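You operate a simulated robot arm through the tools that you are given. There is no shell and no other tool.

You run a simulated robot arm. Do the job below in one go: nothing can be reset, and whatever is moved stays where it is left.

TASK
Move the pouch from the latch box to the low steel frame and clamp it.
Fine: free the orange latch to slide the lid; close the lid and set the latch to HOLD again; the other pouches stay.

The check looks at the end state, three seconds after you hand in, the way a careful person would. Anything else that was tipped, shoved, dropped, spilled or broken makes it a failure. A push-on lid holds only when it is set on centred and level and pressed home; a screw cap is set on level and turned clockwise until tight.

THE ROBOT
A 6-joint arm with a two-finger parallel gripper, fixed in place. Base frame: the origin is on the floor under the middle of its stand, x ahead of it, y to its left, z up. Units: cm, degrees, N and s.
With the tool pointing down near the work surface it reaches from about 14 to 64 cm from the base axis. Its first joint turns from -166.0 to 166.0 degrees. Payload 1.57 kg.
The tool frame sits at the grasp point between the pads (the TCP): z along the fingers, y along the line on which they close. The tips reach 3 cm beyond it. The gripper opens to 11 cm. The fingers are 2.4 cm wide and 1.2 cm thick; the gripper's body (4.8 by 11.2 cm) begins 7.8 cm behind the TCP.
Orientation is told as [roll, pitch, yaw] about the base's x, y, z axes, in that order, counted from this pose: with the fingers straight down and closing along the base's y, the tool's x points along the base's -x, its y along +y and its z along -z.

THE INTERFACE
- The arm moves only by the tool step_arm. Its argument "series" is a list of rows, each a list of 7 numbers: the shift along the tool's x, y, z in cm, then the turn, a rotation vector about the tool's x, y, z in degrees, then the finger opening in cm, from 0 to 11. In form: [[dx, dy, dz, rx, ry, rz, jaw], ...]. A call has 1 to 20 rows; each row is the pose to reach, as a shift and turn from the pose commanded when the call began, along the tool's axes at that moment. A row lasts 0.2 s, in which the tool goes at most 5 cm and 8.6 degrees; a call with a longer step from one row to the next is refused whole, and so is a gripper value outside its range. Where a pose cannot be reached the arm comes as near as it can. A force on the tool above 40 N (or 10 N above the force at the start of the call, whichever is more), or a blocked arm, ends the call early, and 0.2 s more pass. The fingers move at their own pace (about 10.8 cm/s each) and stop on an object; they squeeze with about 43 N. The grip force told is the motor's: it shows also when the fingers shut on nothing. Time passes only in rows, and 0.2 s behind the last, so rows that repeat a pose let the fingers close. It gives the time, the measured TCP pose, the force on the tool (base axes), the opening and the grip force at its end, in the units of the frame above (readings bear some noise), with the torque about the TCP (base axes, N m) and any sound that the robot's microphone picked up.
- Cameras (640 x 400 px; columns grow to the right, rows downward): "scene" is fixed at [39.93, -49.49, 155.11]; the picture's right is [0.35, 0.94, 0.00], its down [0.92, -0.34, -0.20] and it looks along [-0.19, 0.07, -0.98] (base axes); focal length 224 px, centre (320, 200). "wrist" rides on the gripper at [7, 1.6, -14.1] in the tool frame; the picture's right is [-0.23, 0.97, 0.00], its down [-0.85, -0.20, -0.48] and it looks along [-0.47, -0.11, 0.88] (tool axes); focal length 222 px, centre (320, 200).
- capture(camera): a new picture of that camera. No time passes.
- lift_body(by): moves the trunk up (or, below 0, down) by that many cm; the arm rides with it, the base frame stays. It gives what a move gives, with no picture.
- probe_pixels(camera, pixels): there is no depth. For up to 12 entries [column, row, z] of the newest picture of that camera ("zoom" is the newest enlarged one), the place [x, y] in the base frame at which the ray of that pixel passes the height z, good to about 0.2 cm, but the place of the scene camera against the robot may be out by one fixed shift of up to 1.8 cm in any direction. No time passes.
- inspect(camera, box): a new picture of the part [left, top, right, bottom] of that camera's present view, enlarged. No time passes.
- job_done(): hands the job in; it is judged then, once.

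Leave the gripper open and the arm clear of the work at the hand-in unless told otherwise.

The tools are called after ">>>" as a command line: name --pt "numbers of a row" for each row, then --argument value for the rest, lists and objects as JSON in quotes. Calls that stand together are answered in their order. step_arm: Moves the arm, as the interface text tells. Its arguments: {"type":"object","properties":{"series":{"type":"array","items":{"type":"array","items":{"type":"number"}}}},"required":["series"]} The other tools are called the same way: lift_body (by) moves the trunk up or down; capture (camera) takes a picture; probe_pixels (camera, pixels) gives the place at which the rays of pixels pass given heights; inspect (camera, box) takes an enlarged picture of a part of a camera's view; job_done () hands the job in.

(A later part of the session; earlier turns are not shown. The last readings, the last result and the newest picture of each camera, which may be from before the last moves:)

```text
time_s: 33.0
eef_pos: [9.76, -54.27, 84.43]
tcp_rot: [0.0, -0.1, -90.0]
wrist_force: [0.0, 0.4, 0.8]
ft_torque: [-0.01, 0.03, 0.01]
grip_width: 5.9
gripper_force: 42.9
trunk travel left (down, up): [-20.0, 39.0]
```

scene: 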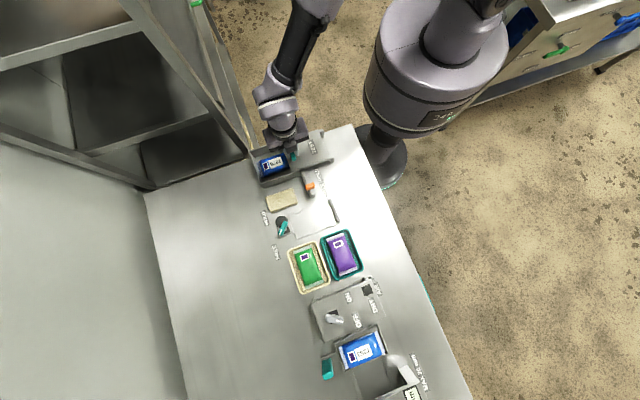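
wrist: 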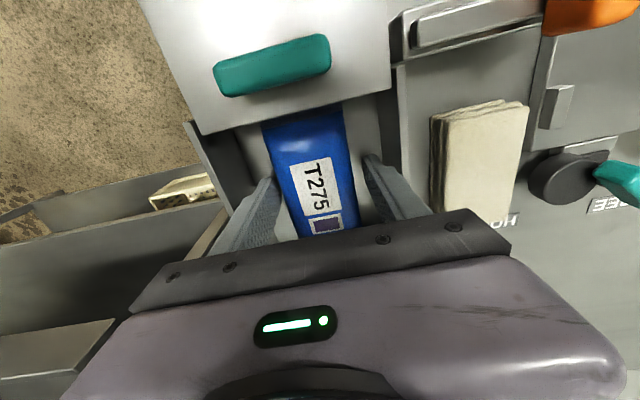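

The pouch is held, 5.9 cm wide. Its +y end is right by the lid edge, so I'll lift 0.3 cm, shift 0.35 cm toward -y, and then rise slowly 2 cm.

>>> step_arm --pt "0 0 -0.15 0 0 0 5.2" --pt "0 0 -0.3 0 0 0 5.2" --pt "-0.2 0 -0.3 0 0 0 5.2" --pt "-0.35 0 -0.4 0 0 0 5.2" --pt "-0.35 0 -0.8 0 0 0 5.2" --pt "-0.35 0 -1.2 0 0 0 5.2" --pt "-0.35 0 -1.6 0 0 0 5.2" --pt "-0.35 0 -2.0 0 0 0 5.2"

>>> capture --camera "wrist"

>>> inspect --camera "scene" --box '[240, 125, 352, 195]'

```text
time_s: 34.8
eef_pos: [9.79, -54.63, 86.41]
tcp_rot: [0.0, -0.1, -90.0]
wrist_force: [-0.2, 7.0, -3.4]
ft_torque: [0.28, 0.01, 0.14]
grip_width: 5.91
gripper_force: 43.3
trunk travel left (down, up): [-20.0, 39.0]
```

```text
taken
```

wrist: 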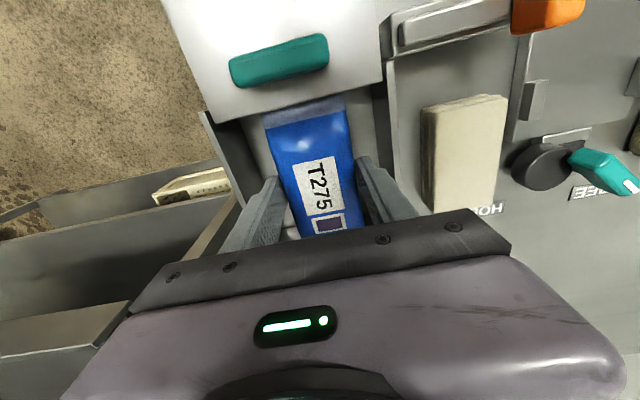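

```text
5.71 times, centred on (296, 160) of scene
```

zoom: 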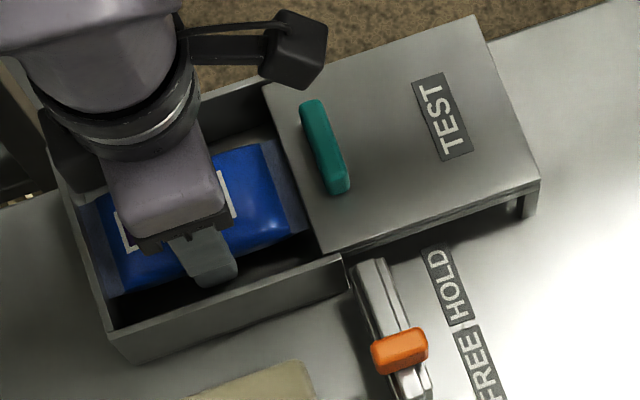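

+7 N in y means the pouch's -y end is lightly touching the left wall. The right seal is visible and free of the lid edge. I'll ease 0.15 cm back and keep lifting in small steps.

>>> step_arm --pt "0.15 0 0 0 0 0 5.2" --pt "0.15 0 -0.4 0 0 0 5.2" --pt "0.15 0 -0.8 0 0 0 5.2" --pt "0.15 0 -1.2 0 0 0 5.2"

>>> inspect --camera "scene" --box '[240, 125, 352, 195]'

>>> inspect --camera "wrist" --box '[200, 60, 392, 180]'

```text
time_s: 35.8
eef_pos: [9.68, -54.5, 87.49]
tcp_rot: [0.0, 0.0, -90.0]
wrist_force: [0.3, -0.2, -0.9]
ft_torque: [0.0, 0.01, -0.03]
grip_width: 5.91
gripper_force: 42.8
trunk travel left (down, up): [-20.0, 39.0]
```

```text
5.71 times, centred on (296, 160) of scene
```

zoom: 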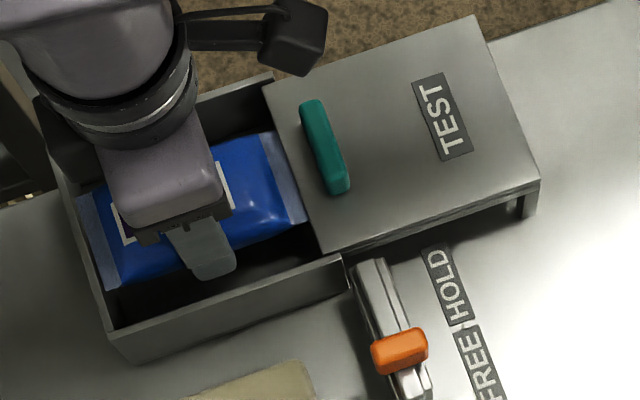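

```text
3.33 times, centred on (296, 120) of wrist
```

zoom: 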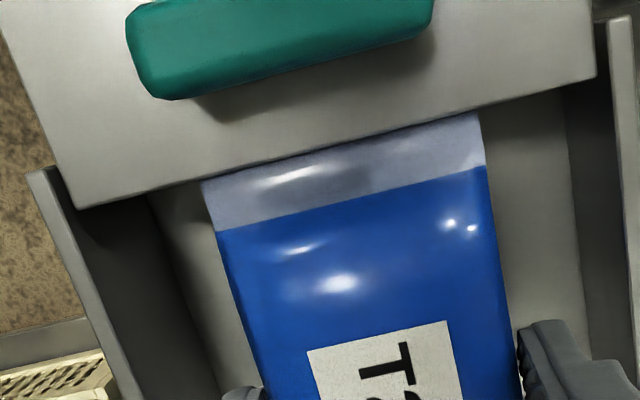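

Forces are near zero and the pouch is rising freely past the lid edge. I'll lift it clear of the box.

>>> step_arm --pt "0 0 -0.5 0 0 0 5.2" --pt "0 0 -1.0 0 0 0 5.2" --pt "0 0 -1.6 0 0 0 5.2" --pt "0 0 -2.4 0 0 0 5.2" --pt "0 0 -3.6 0 0 0 5.2" --pt "0 0 -5.5 0 0 0 5.2" --pt "0 0 -8 0 0 0 5.2" --pt "0 0 -9 0 0 0 5.2" --pt "0 0 -9 0 0 0 5.2"

>>> capture --camera "wrist"

>>> inspect --camera "scene" --box '[240, 125, 352, 195]'

```text
time_s: 37.8
eef_pos: [9.7, -54.36, 96.53]
tcp_rot: [0.0, 0.0, -90.0]
wrist_force: [-0.4, -0.2, -1.9]
ft_torque: [-0.03, 0.02, 0.01]
grip_width: 5.93
gripper_force: 43.5
trunk travel left (down, up): [-20.0, 39.0]
```

```text
taken
```

wrist: 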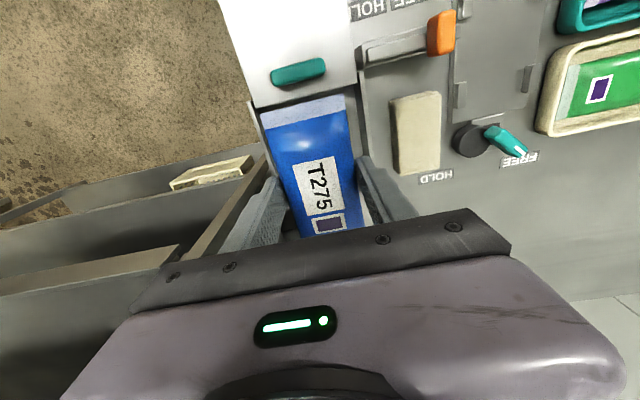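

```text
5.71 times, centred on (296, 160) of scene
```

zoom: 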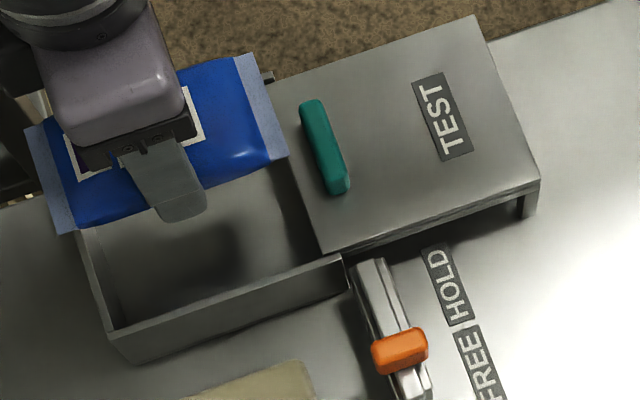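

The pouch is clear of the box and hangs level. The frame's tabs leave x 27.7–34.4, so the centre is x≈31.05, and the dark stop bar's face is at y≈-42.3. The pouch's +y end is 5.7 cm ahead of the TCP. I'll carry it at this height to about (31.0, -49.2) over the frame.

>>> step_arm --pt "0.9 3.6 0 0 0 0 5.2" --pt "1.8 7.2 0 0 0 0 5.2" --pt "2.7 10.8 0 0 0 0 5.2" --pt "3.6 14.4 0 0 0 0 5.2" --pt "4.5 18 0 0 0 0 5.2" --pt "5.2 21.2 0 0 0 0 5.2" --pt "5.2 21.2 0 0 0 0 5.2"

>>> capture --camera "wrist"

>>> inspect --camera "scene" --box '[256, 160, 384, 240]'

```text
time_s: 39.4
eef_pos: [30.86, -49.31, 96.58]
tcp_rot: [0.0, 0.1, -90.0]
wrist_force: [0.9, 0.7, 0.1]
ft_torque: [-0.05, -0.02, -0.01]
grip_width: 5.9
gripper_force: 42.5
trunk travel left (down, up): [-20.0, 39.0]
```

```text
taken
```

wrist: 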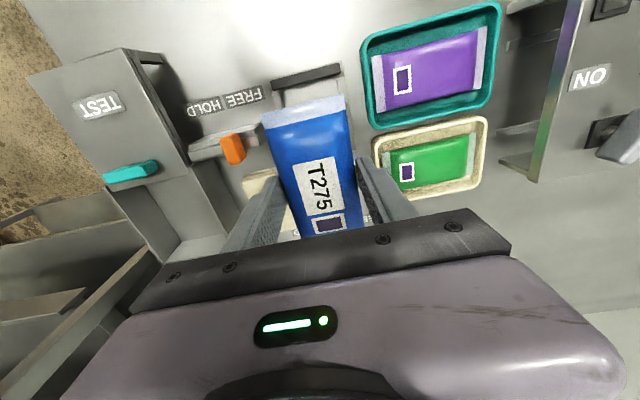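

```text
5.00 times, centred on (320, 200) of scene
```

zoom: 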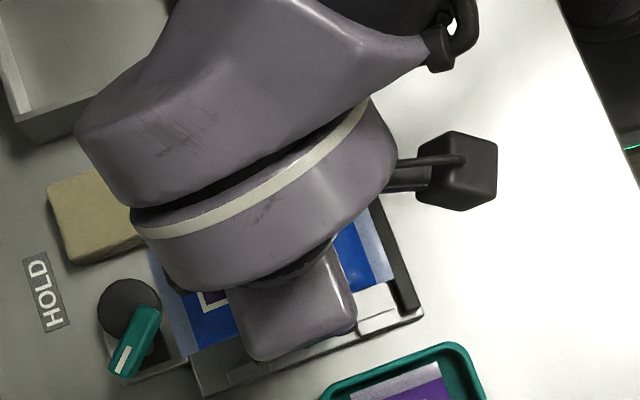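

I can see the stop bar at (307,77) just beyond the pouch's front edge. I'll enlarge this to measure the gaps before lowering.

>>> inspect --camera "wrist" --box '[240, 50, 400, 150]'

```text
4.00 times, centred on (320, 100) of wrist
```

zoom: 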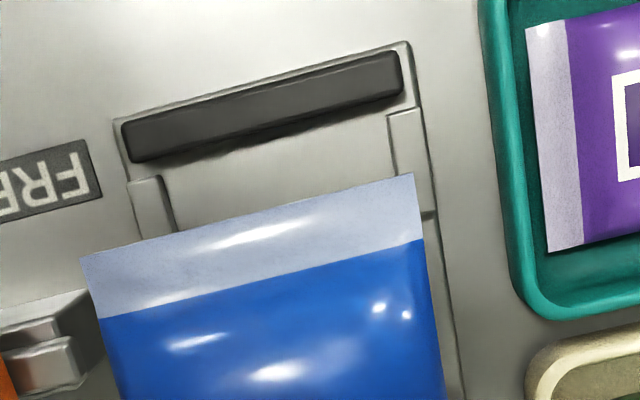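

The bar's inner face is at y≈-42.4. The pouch's front edge is at y≈-43.5, centred on x≈30.86, between tab faces at 27.5 and 34.3. I'll shift +0.1 in x and +0.7 in y, and lower to TCP z≈86.6, so the pouch bottom stays above the tabs.

>>> step_arm --pt "0.4 0.1 2 0 0 0 5.2" --pt "0.7 0.1 4.5 0 0 0 5.2" --pt "0.7 0.1 7 0 0 0 5.2" --pt "0.7 0.1 9 0 0 0 5.2" --pt "0.7 0.1 10 0 0 0 5.2" --pt "0.7 0.1 10 0 0 0 5.2"

>>> capture --camera "wrist"

>>> inspect --camera "wrist" --box '[240, 60, 400, 160]'

>>> inspect --camera "scene" --box '[264, 180, 360, 240]'

```text
time_s: 40.8
eef_pos: [30.93, -48.63, 86.63]
tcp_rot: [0.0, 0.0, -89.9]
wrist_force: [0.1, 0.2, -1.3]
ft_torque: [0.02, 0.02, 0.0]
grip_width: 5.89
gripper_force: 42.5
trunk travel left (down, up): [-20.0, 39.0]
```

```text
taken
```

wrist: 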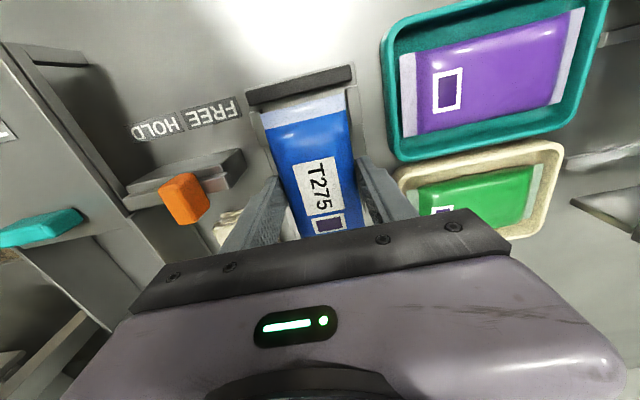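

```text
4.00 times, centred on (320, 110) of wrist
```

zoom: 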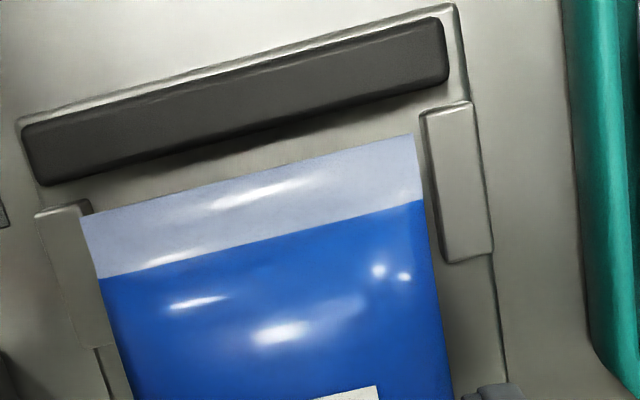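

```text
6.67 times, centred on (312, 210) of scene
```

zoom: 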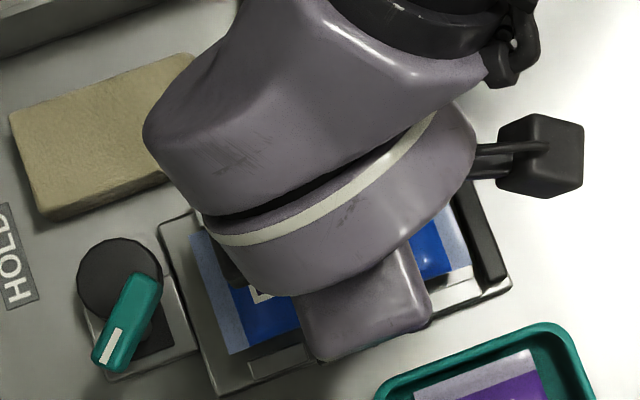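

The pouch fits between the tabs with about 0.4 cm on each side, and its front edge is about 0.45 cm short of the bar. I'll lower it in small steps and watch for contact.

>>> step_arm --pt "0 0 0.5 0 0 0 5.2" --pt "0 0 1.0 0 0 0 5.2" --pt "0 0 1.4 0 0 0 5.2" --pt "0 0 1.6 0 0 0 5.2" --pt "0 0 1.6 0 0 0 5.2"

>>> step_arm --pt "0 0 0.15 0 0 0 5.2" --pt "0 0 0.3 0 0 0 5.2" --pt "0 0 0.3 0 0 0 5.2"

```text
time_s: 42.0
eef_pos: [30.8, -48.59, 85.04]
tcp_rot: [0.1, -0.1, -90.0]
wrist_force: [-0.9, -0.3, 4.7]
ft_torque: [0.1, 0.1, -0.03]
grip_width: 5.93
gripper_force: 43.6
trunk travel left (down, up): [-20.0, 39.0]
```

```text
time_s: 42.8
eef_pos: [30.97, -48.47, 84.94]
tcp_rot: [0.2, -0.4, -90.1]
wrist_force: [0.7, -3.5, 34.4]
ft_torque: [-0.18, 0.05, -0.04]
grip_width: 5.92
gripper_force: 42.9
trunk travel left (down, up): [-20.0, 39.0]
```

Contact began near TCP z≈85.0, and the last step pressed to 34 N, so I'll back up 0.25 cm. Then I'll check whether the pouch sits between the tabs or on one of them.

>>> step_arm --pt "0 0 -0.25 0 0 0 5.2" --pt "0 0 -0.25 0 0 0 5.2"

>>> inspect --camera "wrist" --box '[240, 60, 400, 160]'

>>> inspect --camera "scene" --box '[264, 180, 360, 240]'

```text
time_s: 43.4
eef_pos: [31.05, -48.58, 84.79]
tcp_rot: [0.0, -0.1, -90.0]
wrist_force: [4.0, -4.0, 16.7]
ft_torque: [-0.74, -0.28, 0.16]
grip_width: 5.88
gripper_force: 42.7
trunk travel left (down, up): [-20.0, 39.0]
```

```text
4.00 times, centred on (320, 110) of wrist
```

zoom: 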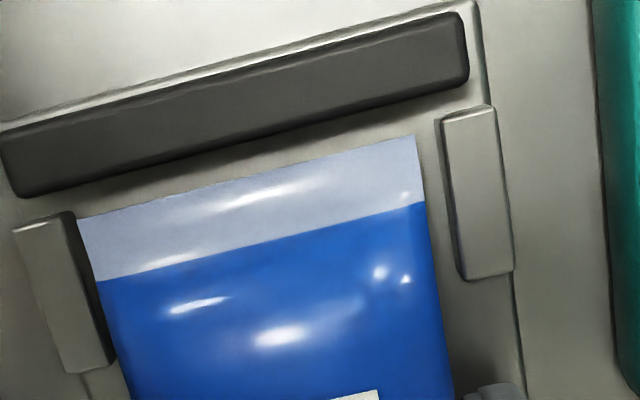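

```text
6.67 times, centred on (312, 210) of scene
```

zoom: 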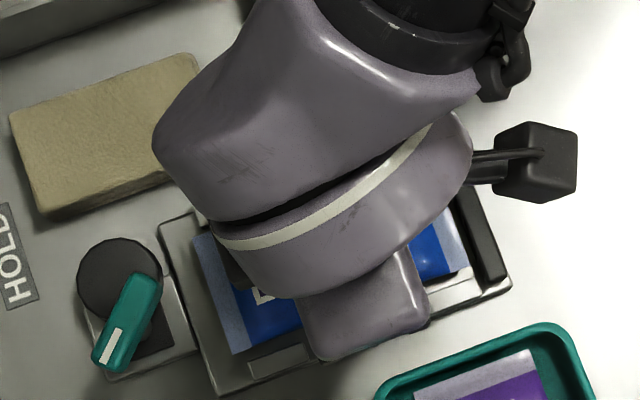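

The pouch lies between the tabs, a little nearer the -x one: the gap is about 0.35 cm on that side and 0.65 on the other. I'll raise slightly to unload, shift +0.15 in x, and read the force again.

>>> step_arm --pt "0 0 -0.15 0 0 0 5.2" --pt "0 0.15 -0.15 0 0 0 5.2" --pt "0 0.15 -0.15 0 0 0 5.2"

```text
time_s: 44.2
eef_pos: [31.14, -48.62, 85.0]
tcp_rot: [0.1, 0.1, -90.0]
wrist_force: [-0.5, -0.5, -1.3]
ft_torque: [0.0, 0.02, 0.0]
grip_width: 5.91
gripper_force: 42.5
trunk travel left (down, up): [-20.0, 39.0]
```

It is free again, just off the plate. Now I'll ease it toward the stop bar (+y) in tiny steps until light contact.

>>> step_arm --pt "0.1 0 0 0 0 0 5.2" --pt "0.2 0 0 0 0 0 5.2" --pt "0.3 0 0 0 0 0 5.2" --pt "0.3 0 0 0 0 0 5.2"

>>> inspect --camera "wrist" --box '[240, 60, 400, 160]'

```text
time_s: 45.2
eef_pos: [31.19, -48.39, 85.06]
tcp_rot: [-0.1, 0.0, -90.0]
wrist_force: [-0.9, -0.1, -0.9]
ft_torque: [-0.03, -0.02, -0.03]
grip_width: 5.9
gripper_force: 43.2
trunk travel left (down, up): [-20.0, 39.0]
```

```text
4.00 times, centred on (320, 110) of wrist
```

zoom: 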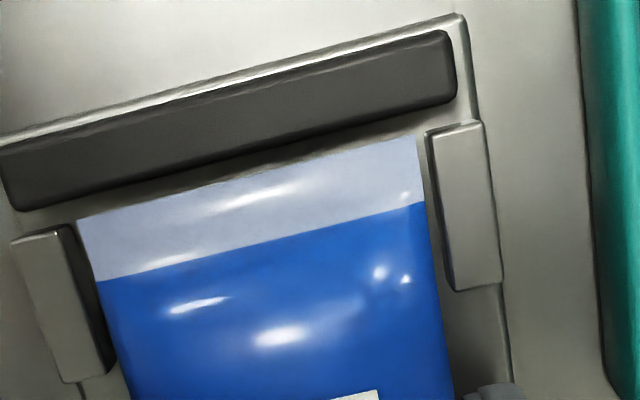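

There is about 0.2–0.3 cm left to the bar. I'll keep moving in 0.1 cm steps.

>>> step_arm --pt "0.1 -0.05 0 0 0 0 5.2" --pt "0.2 -0.05 0 0 0 0 5.2" --pt "0.2 -0.05 0 0 0 0 5.2"

```text
time_s: 46.0
eef_pos: [31.03, -48.22, 85.09]
tcp_rot: [0.0, 0.0, -90.0]
wrist_force: [0.2, 0.3, -1.6]
ft_torque: [-0.03, -0.02, 0.02]
grip_width: 5.88
gripper_force: 43.0
trunk travel left (down, up): [-20.0, 39.0]
```

>>> step_arm --pt "0.08 0 0 0 0 0 5.2" --pt "0.15 0 0 0 0 0 5.2" --pt "0.15 0 0 0 0 0 5.2"

>>> inspect --camera "wrist" --box '[240, 60, 400, 160]'

```text
time_s: 46.8
eef_pos: [31.22, -47.97, 85.1]
tcp_rot: [0.1, 0.0, -90.0]
wrist_force: [-0.6, 1.0, -0.9]
ft_torque: [-0.01, 0.0, -0.01]
grip_width: 5.94
gripper_force: 43.0
trunk travel left (down, up): [-20.0, 39.0]
```

```text
4.00 times, centred on (320, 110) of wrist
```

zoom: 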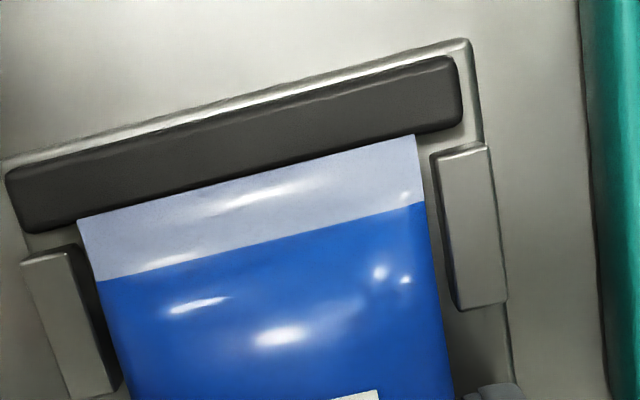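

Visually the pouch's front edge now meets the bar, though no force shows yet. One more tiny step will feel for contact.

>>> step_arm --pt "0.06 -0.04 0 0 0 0 5.2" --pt "0.12 -0.08 0 0 0 0 5.2" --pt "0.12 -0.08 0 0 0 0 5.2"

```text
time_s: 47.6
eef_pos: [31.01, -47.84, 84.99]
tcp_rot: [0.0, -0.1, -90.0]
wrist_force: [-0.2, 0.1, -1.1]
ft_torque: [-0.04, -0.01, 0.02]
grip_width: 5.91
gripper_force: 43.2
trunk travel left (down, up): [-20.0, 39.0]
```

>>> inspect --camera "wrist" --box '[256, 70, 376, 145]'

>>> inspect --camera "scene" --box '[280, 185, 360, 235]'

```text
5.33 times, centred on (316, 108) of wrist
```

zoom: 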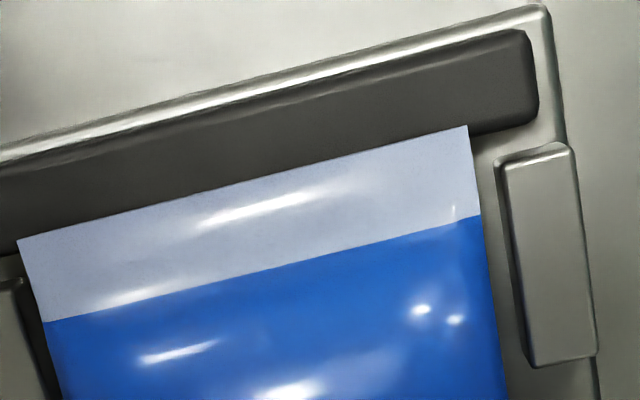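

```text
8.00 times, centred on (320, 210) of scene
```

zoom: 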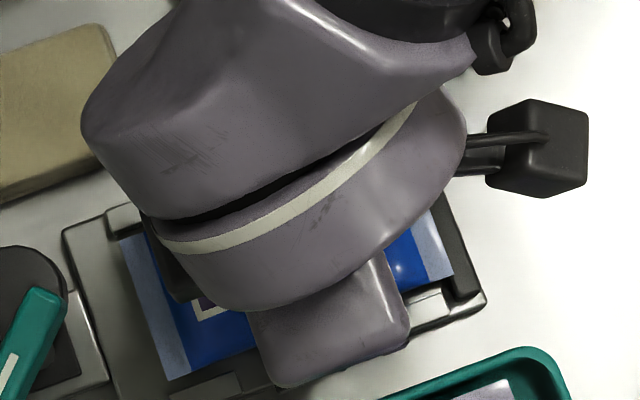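

The seal strip at the pouch's end passes slightly over the bar's edge without contact. I'll draw it back 0.3 cm so the end lines up with the bar face, set it down, and release so I can look closely at how it sits.

>>> step_arm --pt "-0.15 0 0 0 0 0 5.2" --pt "-0.3 0 0 0 0 0 5.2" --pt "-0.3 0 0.08 0 0 0 5.2" --pt "-0.3 0 0.08 0 0 0 5.2"

>>> step_arm --pt "0 0 0 0 0 0 6.0" --pt "0 0 0 0 0 0 6.4" --pt "0 0 0 0 0 0 6.8" --pt "0 0 0 0 0 0 6.8"

>>> capture --camera "wrist"

```text
time_s: 48.6
eef_pos: [30.99, -48.14, 84.94]
tcp_rot: [0.0, 0.0, -90.0]
wrist_force: [-0.7, -1.2, -0.4]
ft_torque: [-0.02, -0.03, 0.03]
grip_width: 5.92
gripper_force: 42.7
trunk travel left (down, up): [-20.0, 39.0]
```

```text
time_s: 49.6
eef_pos: [30.98, -48.13, 85.01]
tcp_rot: [-0.1, 0.1, -90.0]
wrist_force: [0.8, 0.1, -0.9]
ft_torque: [0.02, -0.03, 0.0]
grip_width: 6.8
gripper_force: 0.0
trunk travel left (down, up): [-20.0, 39.0]
```

```text
taken
```

wrist: 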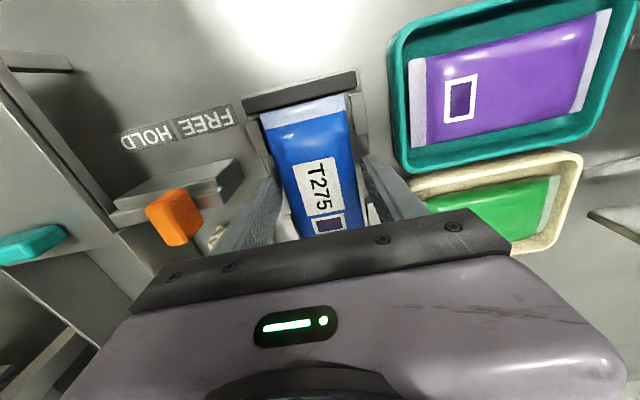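

Released without disturbing it. I'll rise straight up and look at it from above.

>>> step_arm --pt "0 0 -1 0 0 0 6.8" --pt "0 0 -2.5 0 0 0 6.8" --pt "0 0 -5 0 0 0 6.8" --pt "0 0 -9 0 0 0 6.8" --pt "0 0 -12 0 0 0 8" --pt "0 0 -12 0 0 0 11"

>>> capture --camera "wrist"

>>> inspect --camera "wrist" --box '[230, 80, 422, 200]'

>>> inspect --camera "scene" --box '[264, 180, 360, 240]'

```text
time_s: 51.0
eef_pos: [31.18, -48.32, 97.11]
tcp_rot: [0.0, 0.0, -90.1]
wrist_force: [0.1, -0.3, 0.8]
ft_torque: [-0.02, -0.01, -0.03]
grip_width: 10.98
gripper_force: 0.0
trunk travel left (down, up): [-20.0, 39.0]
```

```text
taken
```

wrist: 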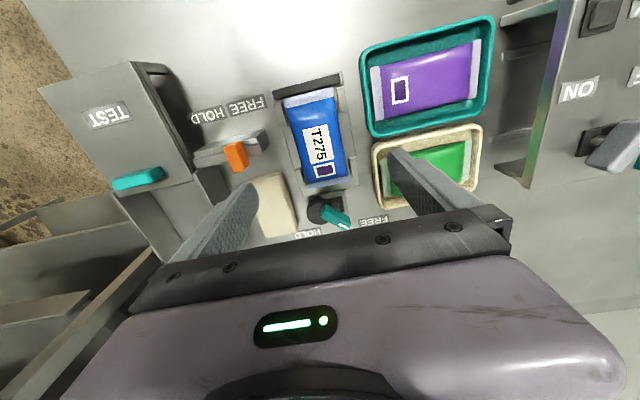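

```text
3.33 times, centred on (326, 140) of wrist
```

zoom: 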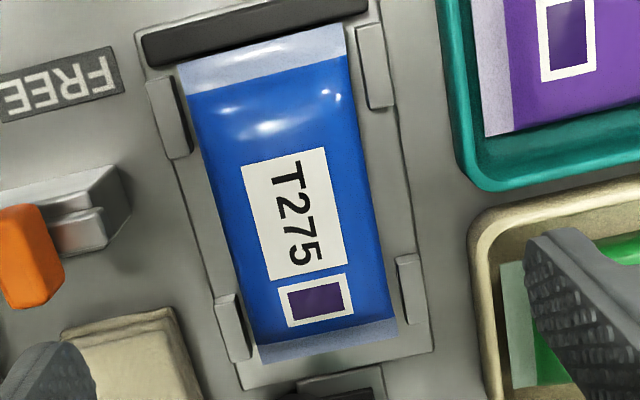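

```text
6.67 times, centred on (312, 210) of scene
```

zoom: 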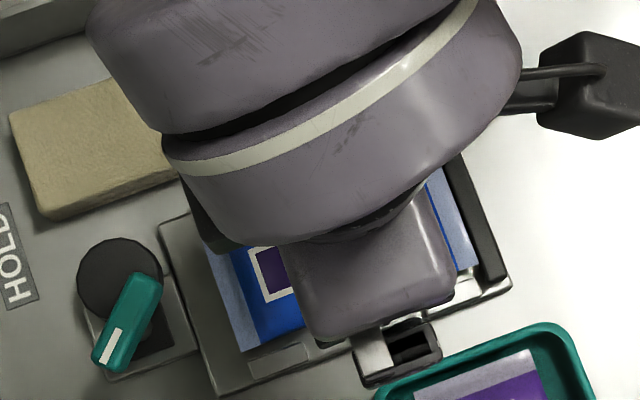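

The pouch T275 sits straight in the frame between all four tabs, with its front edge at the bar. Next is the cam lever. I'll move 8 cm toward -y at this height to view it and measure its height and pivot.

>>> step_arm --pt "-4 0 0 0 0 0 11" --pt "-8 0 0 0 0 0 11" --pt "-8 0 0 0 0 0 11"

>>> capture --camera "wrist"

>>> inspect --camera "wrist" --box '[250, 100, 410, 200]'

```text
time_s: 51.8
eef_pos: [31.03, -56.18, 97.04]
tcp_rot: [0.0, 0.1, -89.9]
wrist_force: [-0.4, 0.1, 0.5]
ft_torque: [-0.05, 0.0, 0.01]
grip_width: 11.01
gripper_force: 0.0
trunk travel left (down, up): [-20.0, 39.0]
```

```text
taken
```

wrist: 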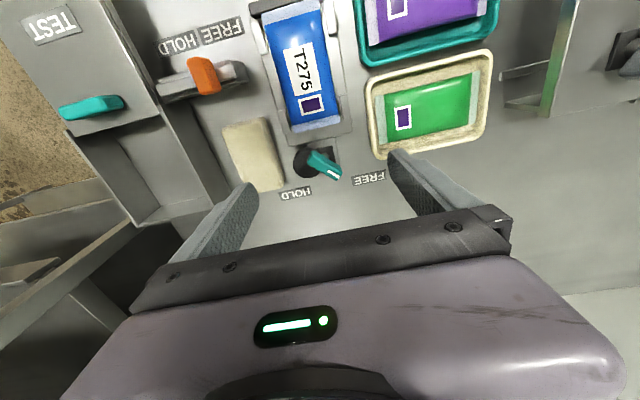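

```text
4.00 times, centred on (330, 150) of wrist
```

zoom: 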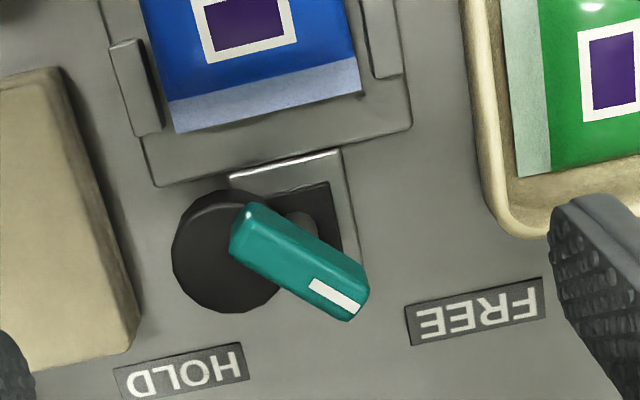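

The view shows the clamp clearly: a pivot block centred near (31.05, -58.6), the eccentric disc on the -x side, and the teal lever centred over the pivot and pointing at FREE (about -45°). I'll align the fingers across the lever (yaw -45) above the pivot at z≈93 and check reach and alignment.

>>> step_arm --pt "-0.5 0 0 0 0 -8 8" --pt "-1.0 0 0.5 0 0 -16 6" --pt "-1.5 0 1.5 0 0 -24 5" --pt "-2.0 0 2.5 0 0 -32 5" --pt "-2.4 0 3.5 0 0 -40 5" --pt "-2.4 0 4 0 0 -45 5" --pt "-2.4 0 4 0 0 -45 5"

>>> capture --camera "wrist"

>>> inspect --camera "wrist" --box '[250, 100, 410, 200]'

```text
time_s: 53.4
eef_pos: [31.07, -58.61, 93.07]
tcp_rot: [0.0, 0.0, -44.9]
wrist_force: [0.6, 1.4, -0.3]
ft_torque: [0.02, -0.01, -0.01]
grip_width: 4.99
gripper_force: 0.0
trunk travel left (down, up): [-20.0, 39.0]
```

```text
taken
```

wrist: 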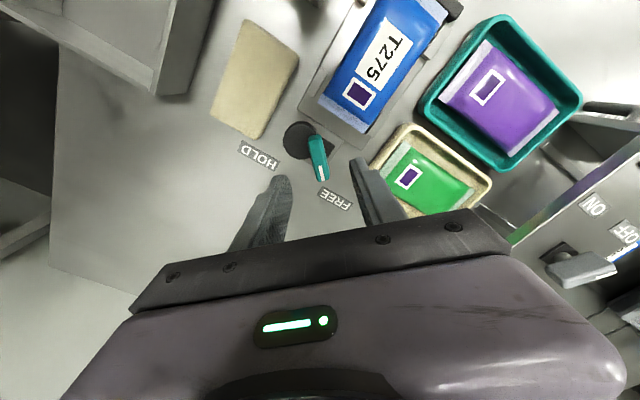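

```text
4.00 times, centred on (330, 150) of wrist
```

zoom: 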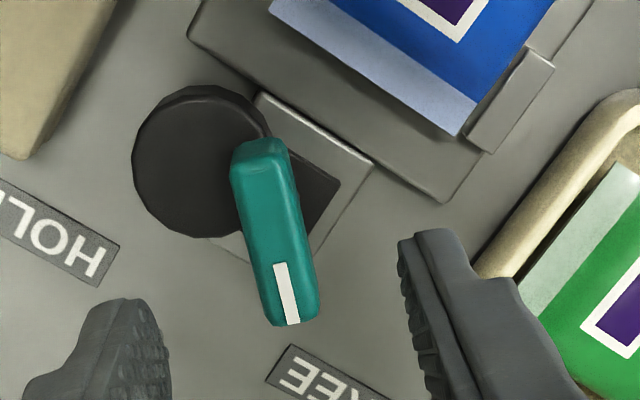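

Reach is fine here at z=93. The lever's centre lies right below the TCP, at zoom (277,244) against the expected (282,244), and it points at about -48°. I'll trim the yaw by 3° and lower to TCP z≈87.5 with the jaws at 4 cm.

>>> step_arm --pt "0 0 2 0 0 3 4" --pt "0 0 4 0 0 3 4" --pt "0 0 5 0 0 3 4" --pt "0 0 5.5 0 0 3 4" --pt "0 0 5.5 0 0 3 4"

>>> capture --camera "wrist"

>>> inspect --camera "wrist" --box '[240, 120, 400, 220]'

```text
time_s: 54.6
eef_pos: [31.06, -58.41, 87.51]
tcp_rot: [0.0, 0.0, -48.0]
wrist_force: [0.4, -0.5, -0.3]
ft_torque: [0.01, -0.01, 0.02]
grip_width: 4.03
gripper_force: 0.0
trunk travel left (down, up): [-20.0, 39.0]
```

```text
taken
```

wrist: 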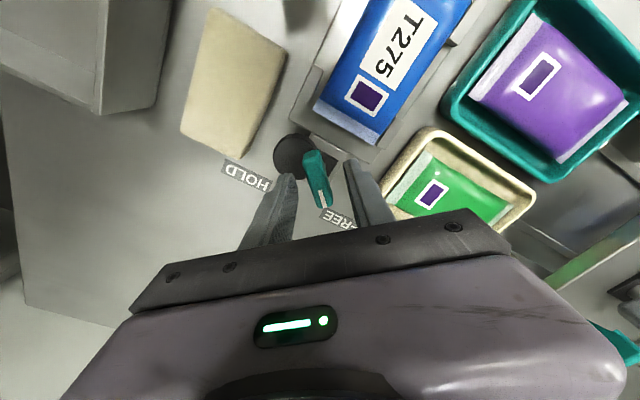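

```text
4.00 times, centred on (320, 170) of wrist
```

zoom: 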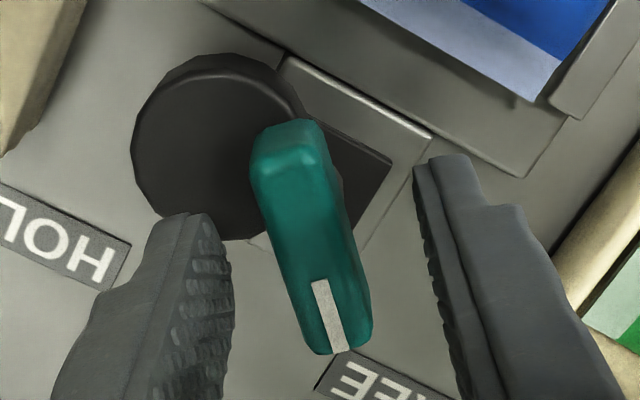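

The fingers straddle the lever and lie parallel to it, with no contact. I'll close on it now.

>>> step_arm --pt "0 0 0 0 0 0 2.5" --pt "0 0 0 0 0 0 1" --pt "0 0 0 0 0 0 0.5" --pt "0 0 0 0 0 0 0.5"

>>> inspect --camera "wrist" --box '[240, 120, 400, 220]'

```text
time_s: 55.6
eef_pos: [30.9, -58.6, 87.45]
tcp_rot: [-0.1, -0.1, -48.0]
wrist_force: [-11.9, -7.6, 0.1]
ft_torque: [-0.21, 0.49, 0.01]
grip_width: 1.49
gripper_force: 30.6
trunk travel left (down, up): [-20.0, 39.0]
```

```text
4.00 times, centred on (320, 170) of wrist
```

zoom: 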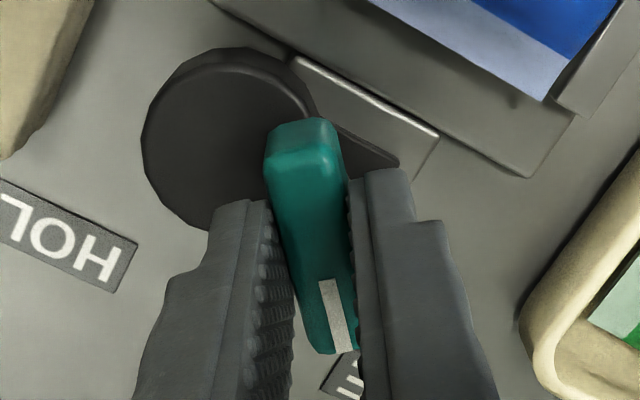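

The lever is gripped, 1.49 cm wide, with a side load of about 14 N from a small offset. I'll relieve that by 0.12 cm and try a first 8° clockwise turn, to confirm the pivot is where I think.

>>> step_arm --pt "0 -0.12 0 0 0 0 0.5" --pt "0 -0.12 0 0 0 4 0.5" --pt "0 -0.12 0 0 0 8 0.5" --pt "0 -0.12 0 0 0 8 0.5"

>>> inspect --camera "wrist" --box '[240, 120, 400, 220]'

```text
time_s: 56.6
eef_pos: [30.89, -58.49, 87.6]
tcp_rot: [0.1, -0.1, -56.1]
wrist_force: [-9.7, 4.5, 6.3]
ft_torque: [0.81, 0.74, -0.02]
grip_width: 1.49
gripper_force: 30.8
trunk travel left (down, up): [-20.0, 39.0]
```

```text
4.00 times, centred on (320, 170) of wrist
```

zoom: 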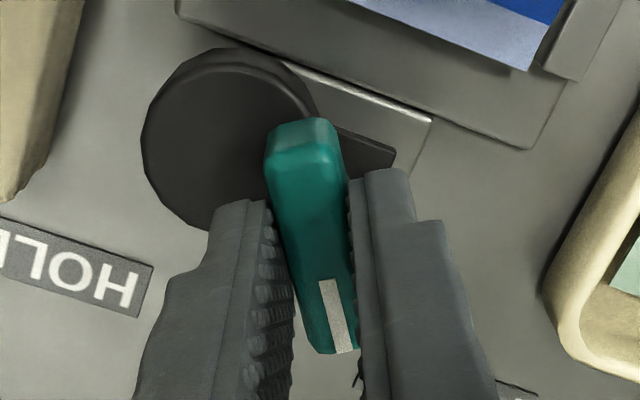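

The whole cam assembly turns with the gripper, so the pivot estimate is good. The side forces are small, around 10 N. I'll relieve them slightly and turn another 16°.

>>> step_arm --pt "0.08 -0.05 0.04 0 0 0 0.5" --pt "0.08 -0.05 0.04 0 0 5 0.5" --pt "0.08 -0.05 0.04 0 0 10 0.5" --pt "0.08 -0.05 0.04 0 0 15 0.5" --pt "0.08 -0.05 0.04 0 0 15 0.5"

```text
time_s: 57.8
eef_pos: [30.94, -58.42, 87.63]
tcp_rot: [0.0, -0.1, -71.1]
wrist_force: [11.0, 4.6, 7.9]
ft_torque: [-0.7, -0.63, 0.03]
grip_width: 1.53
gripper_force: 31.0
trunk travel left (down, up): [-20.0, 39.0]
```

The turn is at yaw -71. The side force has moved to +12 N across the lever, so the pivot lies about 0.45 cm toward the lever tip, near (31.1, -58.85). I'll turn 24° more about that corrected pivot.

>>> step_arm --pt "0 0.1 0.04 0 0 0 0.5" --pt "-0.004 0.163 0.04 0 0 8 0.5" --pt "-0.017 0.224 0.04 0 0 16 0.5" --pt "-0.039 0.283 0.04 0 0 24 0.5" --pt "-0.039 0.283 0.04 0 0 24 0.5"

>>> capture --camera "wrist"

>>> inspect --camera "wrist" --box '[230, 80, 422, 200]'

```text
time_s: 59.0
eef_pos: [31.04, -58.56, 87.52]
tcp_rot: [0.1, -0.1, -95.2]
wrist_force: [-3.1, 1.3, 15.4]
ft_torque: [0.66, 0.07, 0.0]
grip_width: 1.47
gripper_force: 30.6
trunk travel left (down, up): [-20.0, 39.0]
```

```text
taken
```

wrist: 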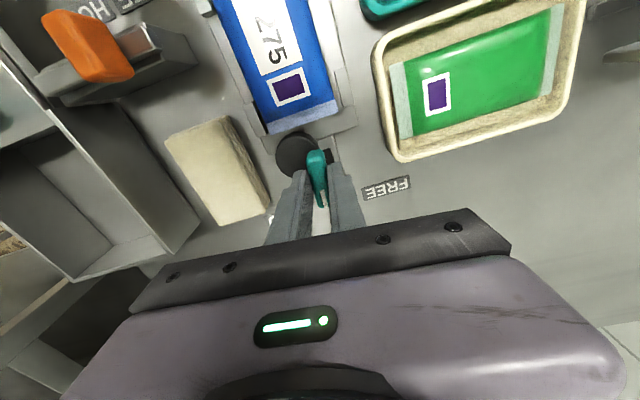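

```text
3.33 times, centred on (326, 140) of wrist
```

zoom: 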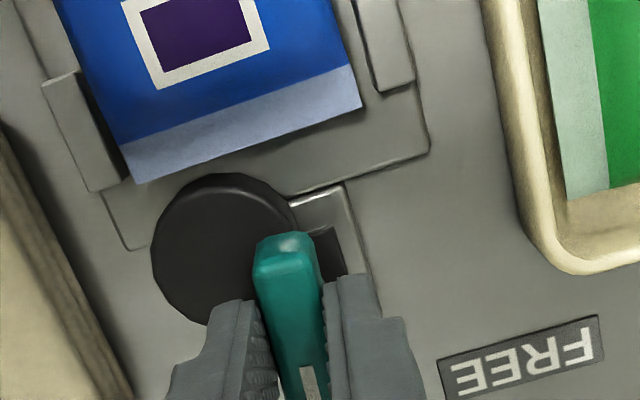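

Side forces have dropped to about 3 N, so the pivot is right. The disc is swinging over the frame's edge toward the pouch's end. I'll remove a little downward push and turn 18° more.

>>> step_arm --pt "0 0 -0.08 0 0 0 0.5" --pt "-0.0025 0.047 -0.08 0 0 6 0.5" --pt "-0.01 0.094 -0.08 0 0 12 0.5" --pt "-0.022 0.139 -0.08 0 0 18 0.5" --pt "-0.022 0.139 -0.08 0 0 18 0.5"

>>> inspect --camera "wrist" --box '[230, 80, 422, 200]'

```text
time_s: 60.2
eef_pos: [31.02, -58.5, 87.64]
tcp_rot: [0.0, 0.0, -113.0]
wrist_force: [-15.3, 4.7, 4.8]
ft_torque: [-0.51, 0.76, -0.01]
grip_width: 1.48
gripper_force: 30.6
trunk travel left (down, up): [-20.0, 39.0]
```

```text
3.33 times, centred on (326, 140) of wrist
```

zoom: 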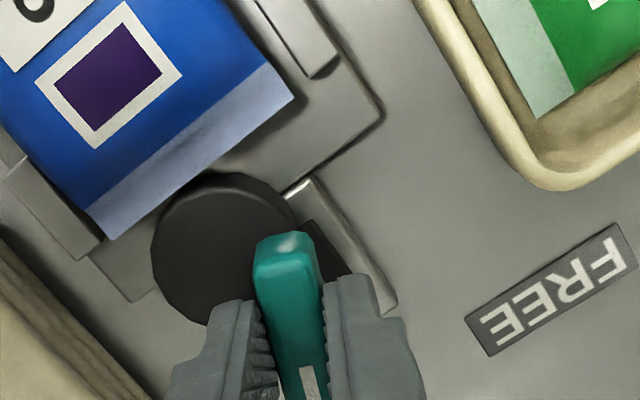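

The disc is now reaching the pouch's end seal. There is a side load of -16 N across the lever, so I'll relieve 0.13 cm and turn 12° more, watching the pouch.

>>> step_arm --pt "0 -0.13 0.02 0 0 0 0.5" --pt "-0.001 -0.109 0.02 0 0 6 0.5" --pt "-0.004 -0.088 0.02 0 0 12 0.5" --pt "-0.004 -0.088 0.02 0 0 12 0.5"

>>> inspect --camera "wrist" --box '[230, 80, 422, 200]'

>>> inspect --camera "scene" --box '[264, 180, 360, 240]'

```text
time_s: 61.2
eef_pos: [31.06, -58.57, 87.56]
tcp_rot: [0.1, 0.0, -125.0]
wrist_force: [-6.7, 0.4, 3.5]
ft_torque: [-0.15, 0.39, -0.01]
grip_width: 1.51
gripper_force: 31.0
trunk travel left (down, up): [-20.0, 39.0]
```

```text
3.33 times, centred on (326, 140) of wrist
```

zoom: 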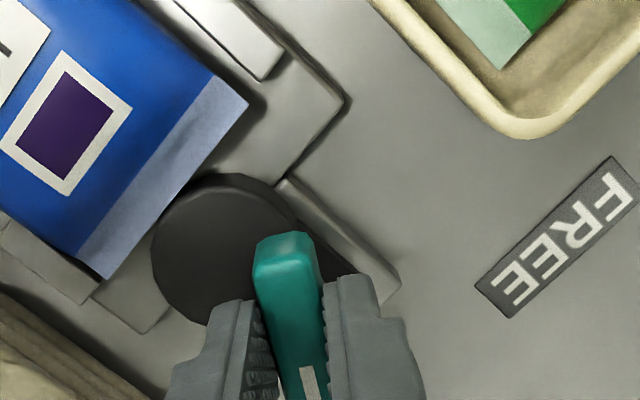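

```text
6.67 times, centred on (312, 210) of scene
```

zoom: 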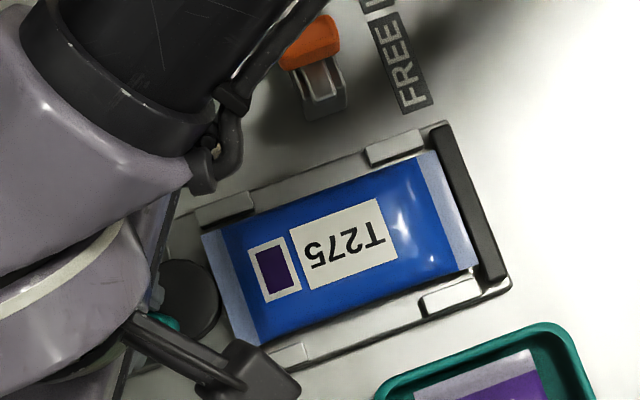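

The scene view shows the pouch square in the frame, with its front seal at the bar and the disc closing on the rear seal. I'll turn the last 13° toward HOLD.

>>> step_arm --pt "-0.02 -0.05 0.02 0 0 0 0.5" --pt "-0.02 -0.03 0.02 0 0 6.5 0.5" --pt "-0.024 -0.005 0.02 0 0 13 0.5" --pt "-0.024 -0.005 0.02 0 0 13 0.5"

>>> inspect --camera "wrist" --box '[230, 80, 422, 200]'

>>> inspect --camera "scene" --box '[264, 180, 360, 240]'

```text
time_s: 62.2
eef_pos: [31.07, -58.57, 87.57]
tcp_rot: [0.2, 0.1, -138.0]
wrist_force: [0.5, -0.1, 9.2]
ft_torque: [0.01, 0.29, 0.9]
grip_width: 1.57
gripper_force: 31.4
trunk travel left (down, up): [-20.0, 39.0]
```

```text
3.33 times, centred on (326, 140) of wrist
```

zoom: 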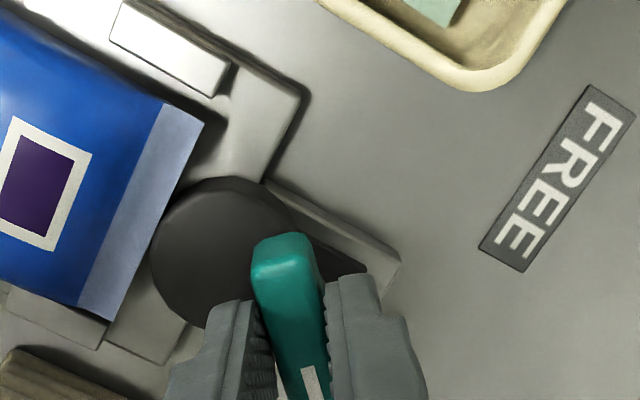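

```text
6.67 times, centred on (312, 210) of scene
```

zoom: 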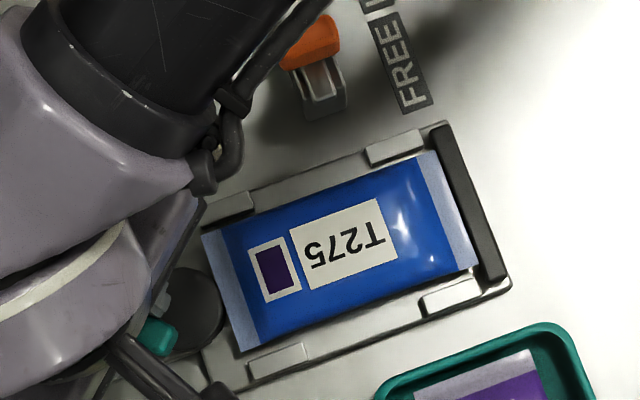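

A reaction torque of +0.9 N·m has appeared at yaw -138, so the lever has met resistance after about 89° of turn, at the HOLD end. I'll take off the twist, open and rise, then look at where the lever points and how the pouch is held.

>>> step_arm --pt "0 0 0 0 0 -1.5 0.5" --pt "0 0 0 0 0 -1.5 2.5" --pt "0 0 0 0 0 -1.5 3.6" --pt "0 0 0 0 0 -1.5 3.6" --pt "0 0 -2 0 0 -1.5 3.6" --pt "0 0 -5 0 0 -1.5 3.6" --pt "0 0 -8 0 0 -1.5 6" --pt "0 0 -8 0 0 -1.5 6"

>>> capture --camera "wrist"

>>> inspect --camera "wrist" --box '[200, 60, 392, 180]'

>>> inspect --camera "scene" --box '[264, 180, 360, 240]'

```text
time_s: 64.0
eef_pos: [31.32, -58.66, 95.54]
tcp_rot: [0.0, 0.0, -136.5]
wrist_force: [-0.1, -0.6, -0.2]
ft_torque: [0.01, 0.02, -0.02]
grip_width: 5.96
gripper_force: 0.0
trunk travel left (down, up): [-20.0, 39.0]
```

```text
taken
```

wrist: 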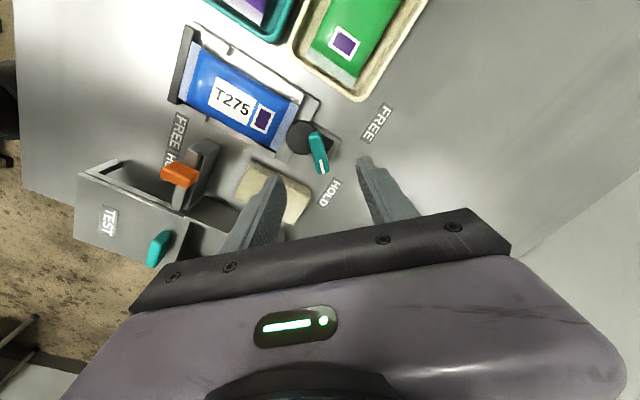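

```text
3.33 times, centred on (296, 120) of wrist
```

zoom: 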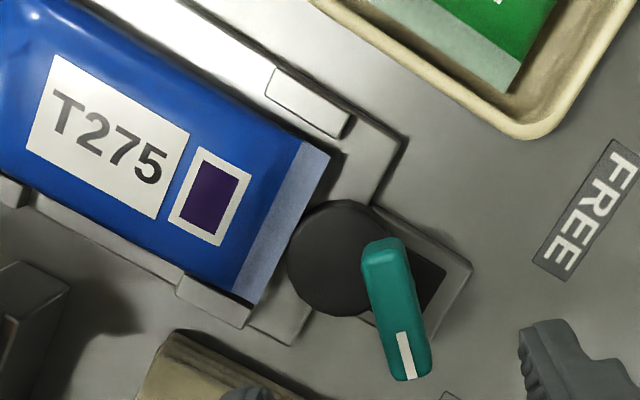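

```text
6.67 times, centred on (312, 210) of scene
```

zoom: 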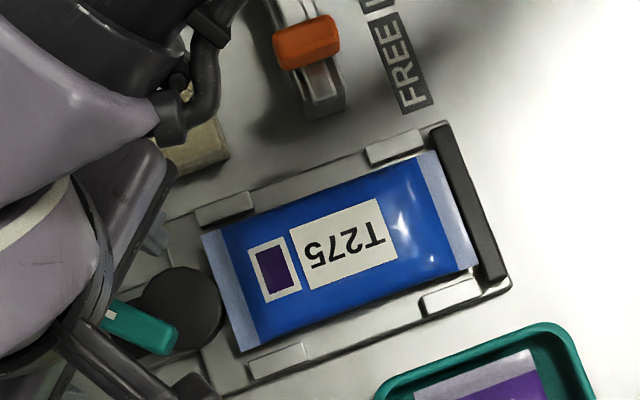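

The lever now points straight at HOLD, with its measured direction about -136°. The disc touches the pouch's rear seal. I'll enlarge both ends of the pouch to check the gap at the bar and at the disc.

>>> inspect --camera "scene" --box '[286, 195, 318, 215]'

>>> inspect --camera "scene" --box '[318, 195, 350, 227]'

>>> inspect --camera "wrist" --box '[160, 20, 256, 80]'

>>> inspect --camera "wrist" --box '[260, 100, 340, 150]'

```text
16.00 times, centred on (302, 205) of scene
```

zoom: 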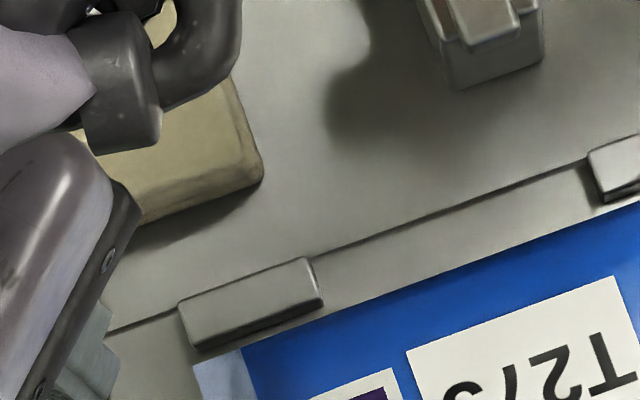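

```text
12.50 times, centred on (334, 211) of scene
```

zoom: 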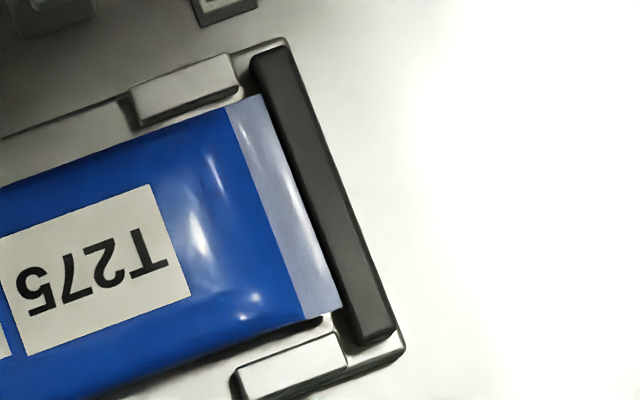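

```text
6.67 times, centred on (208, 50) of wrist
```

zoom: 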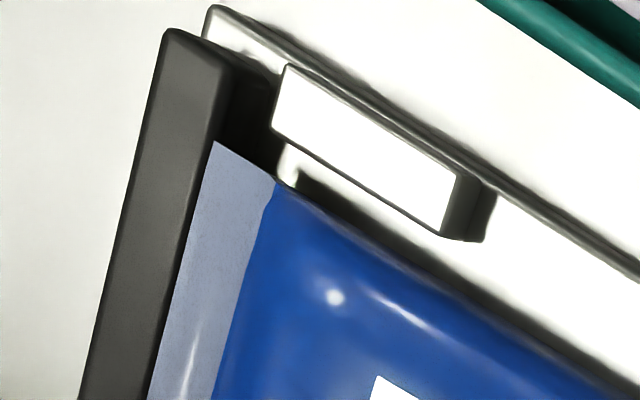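

```text
8.00 times, centred on (300, 125) of wrist
```

zoom: 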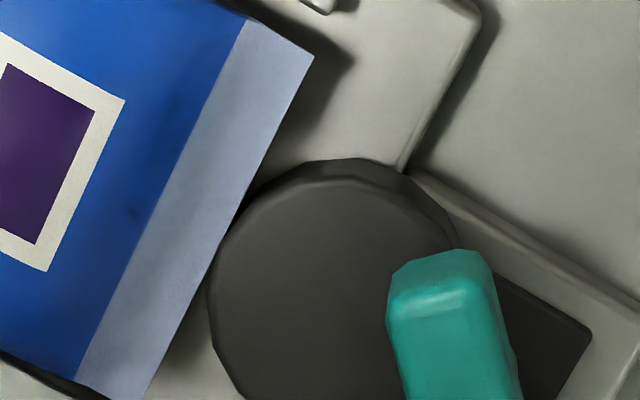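

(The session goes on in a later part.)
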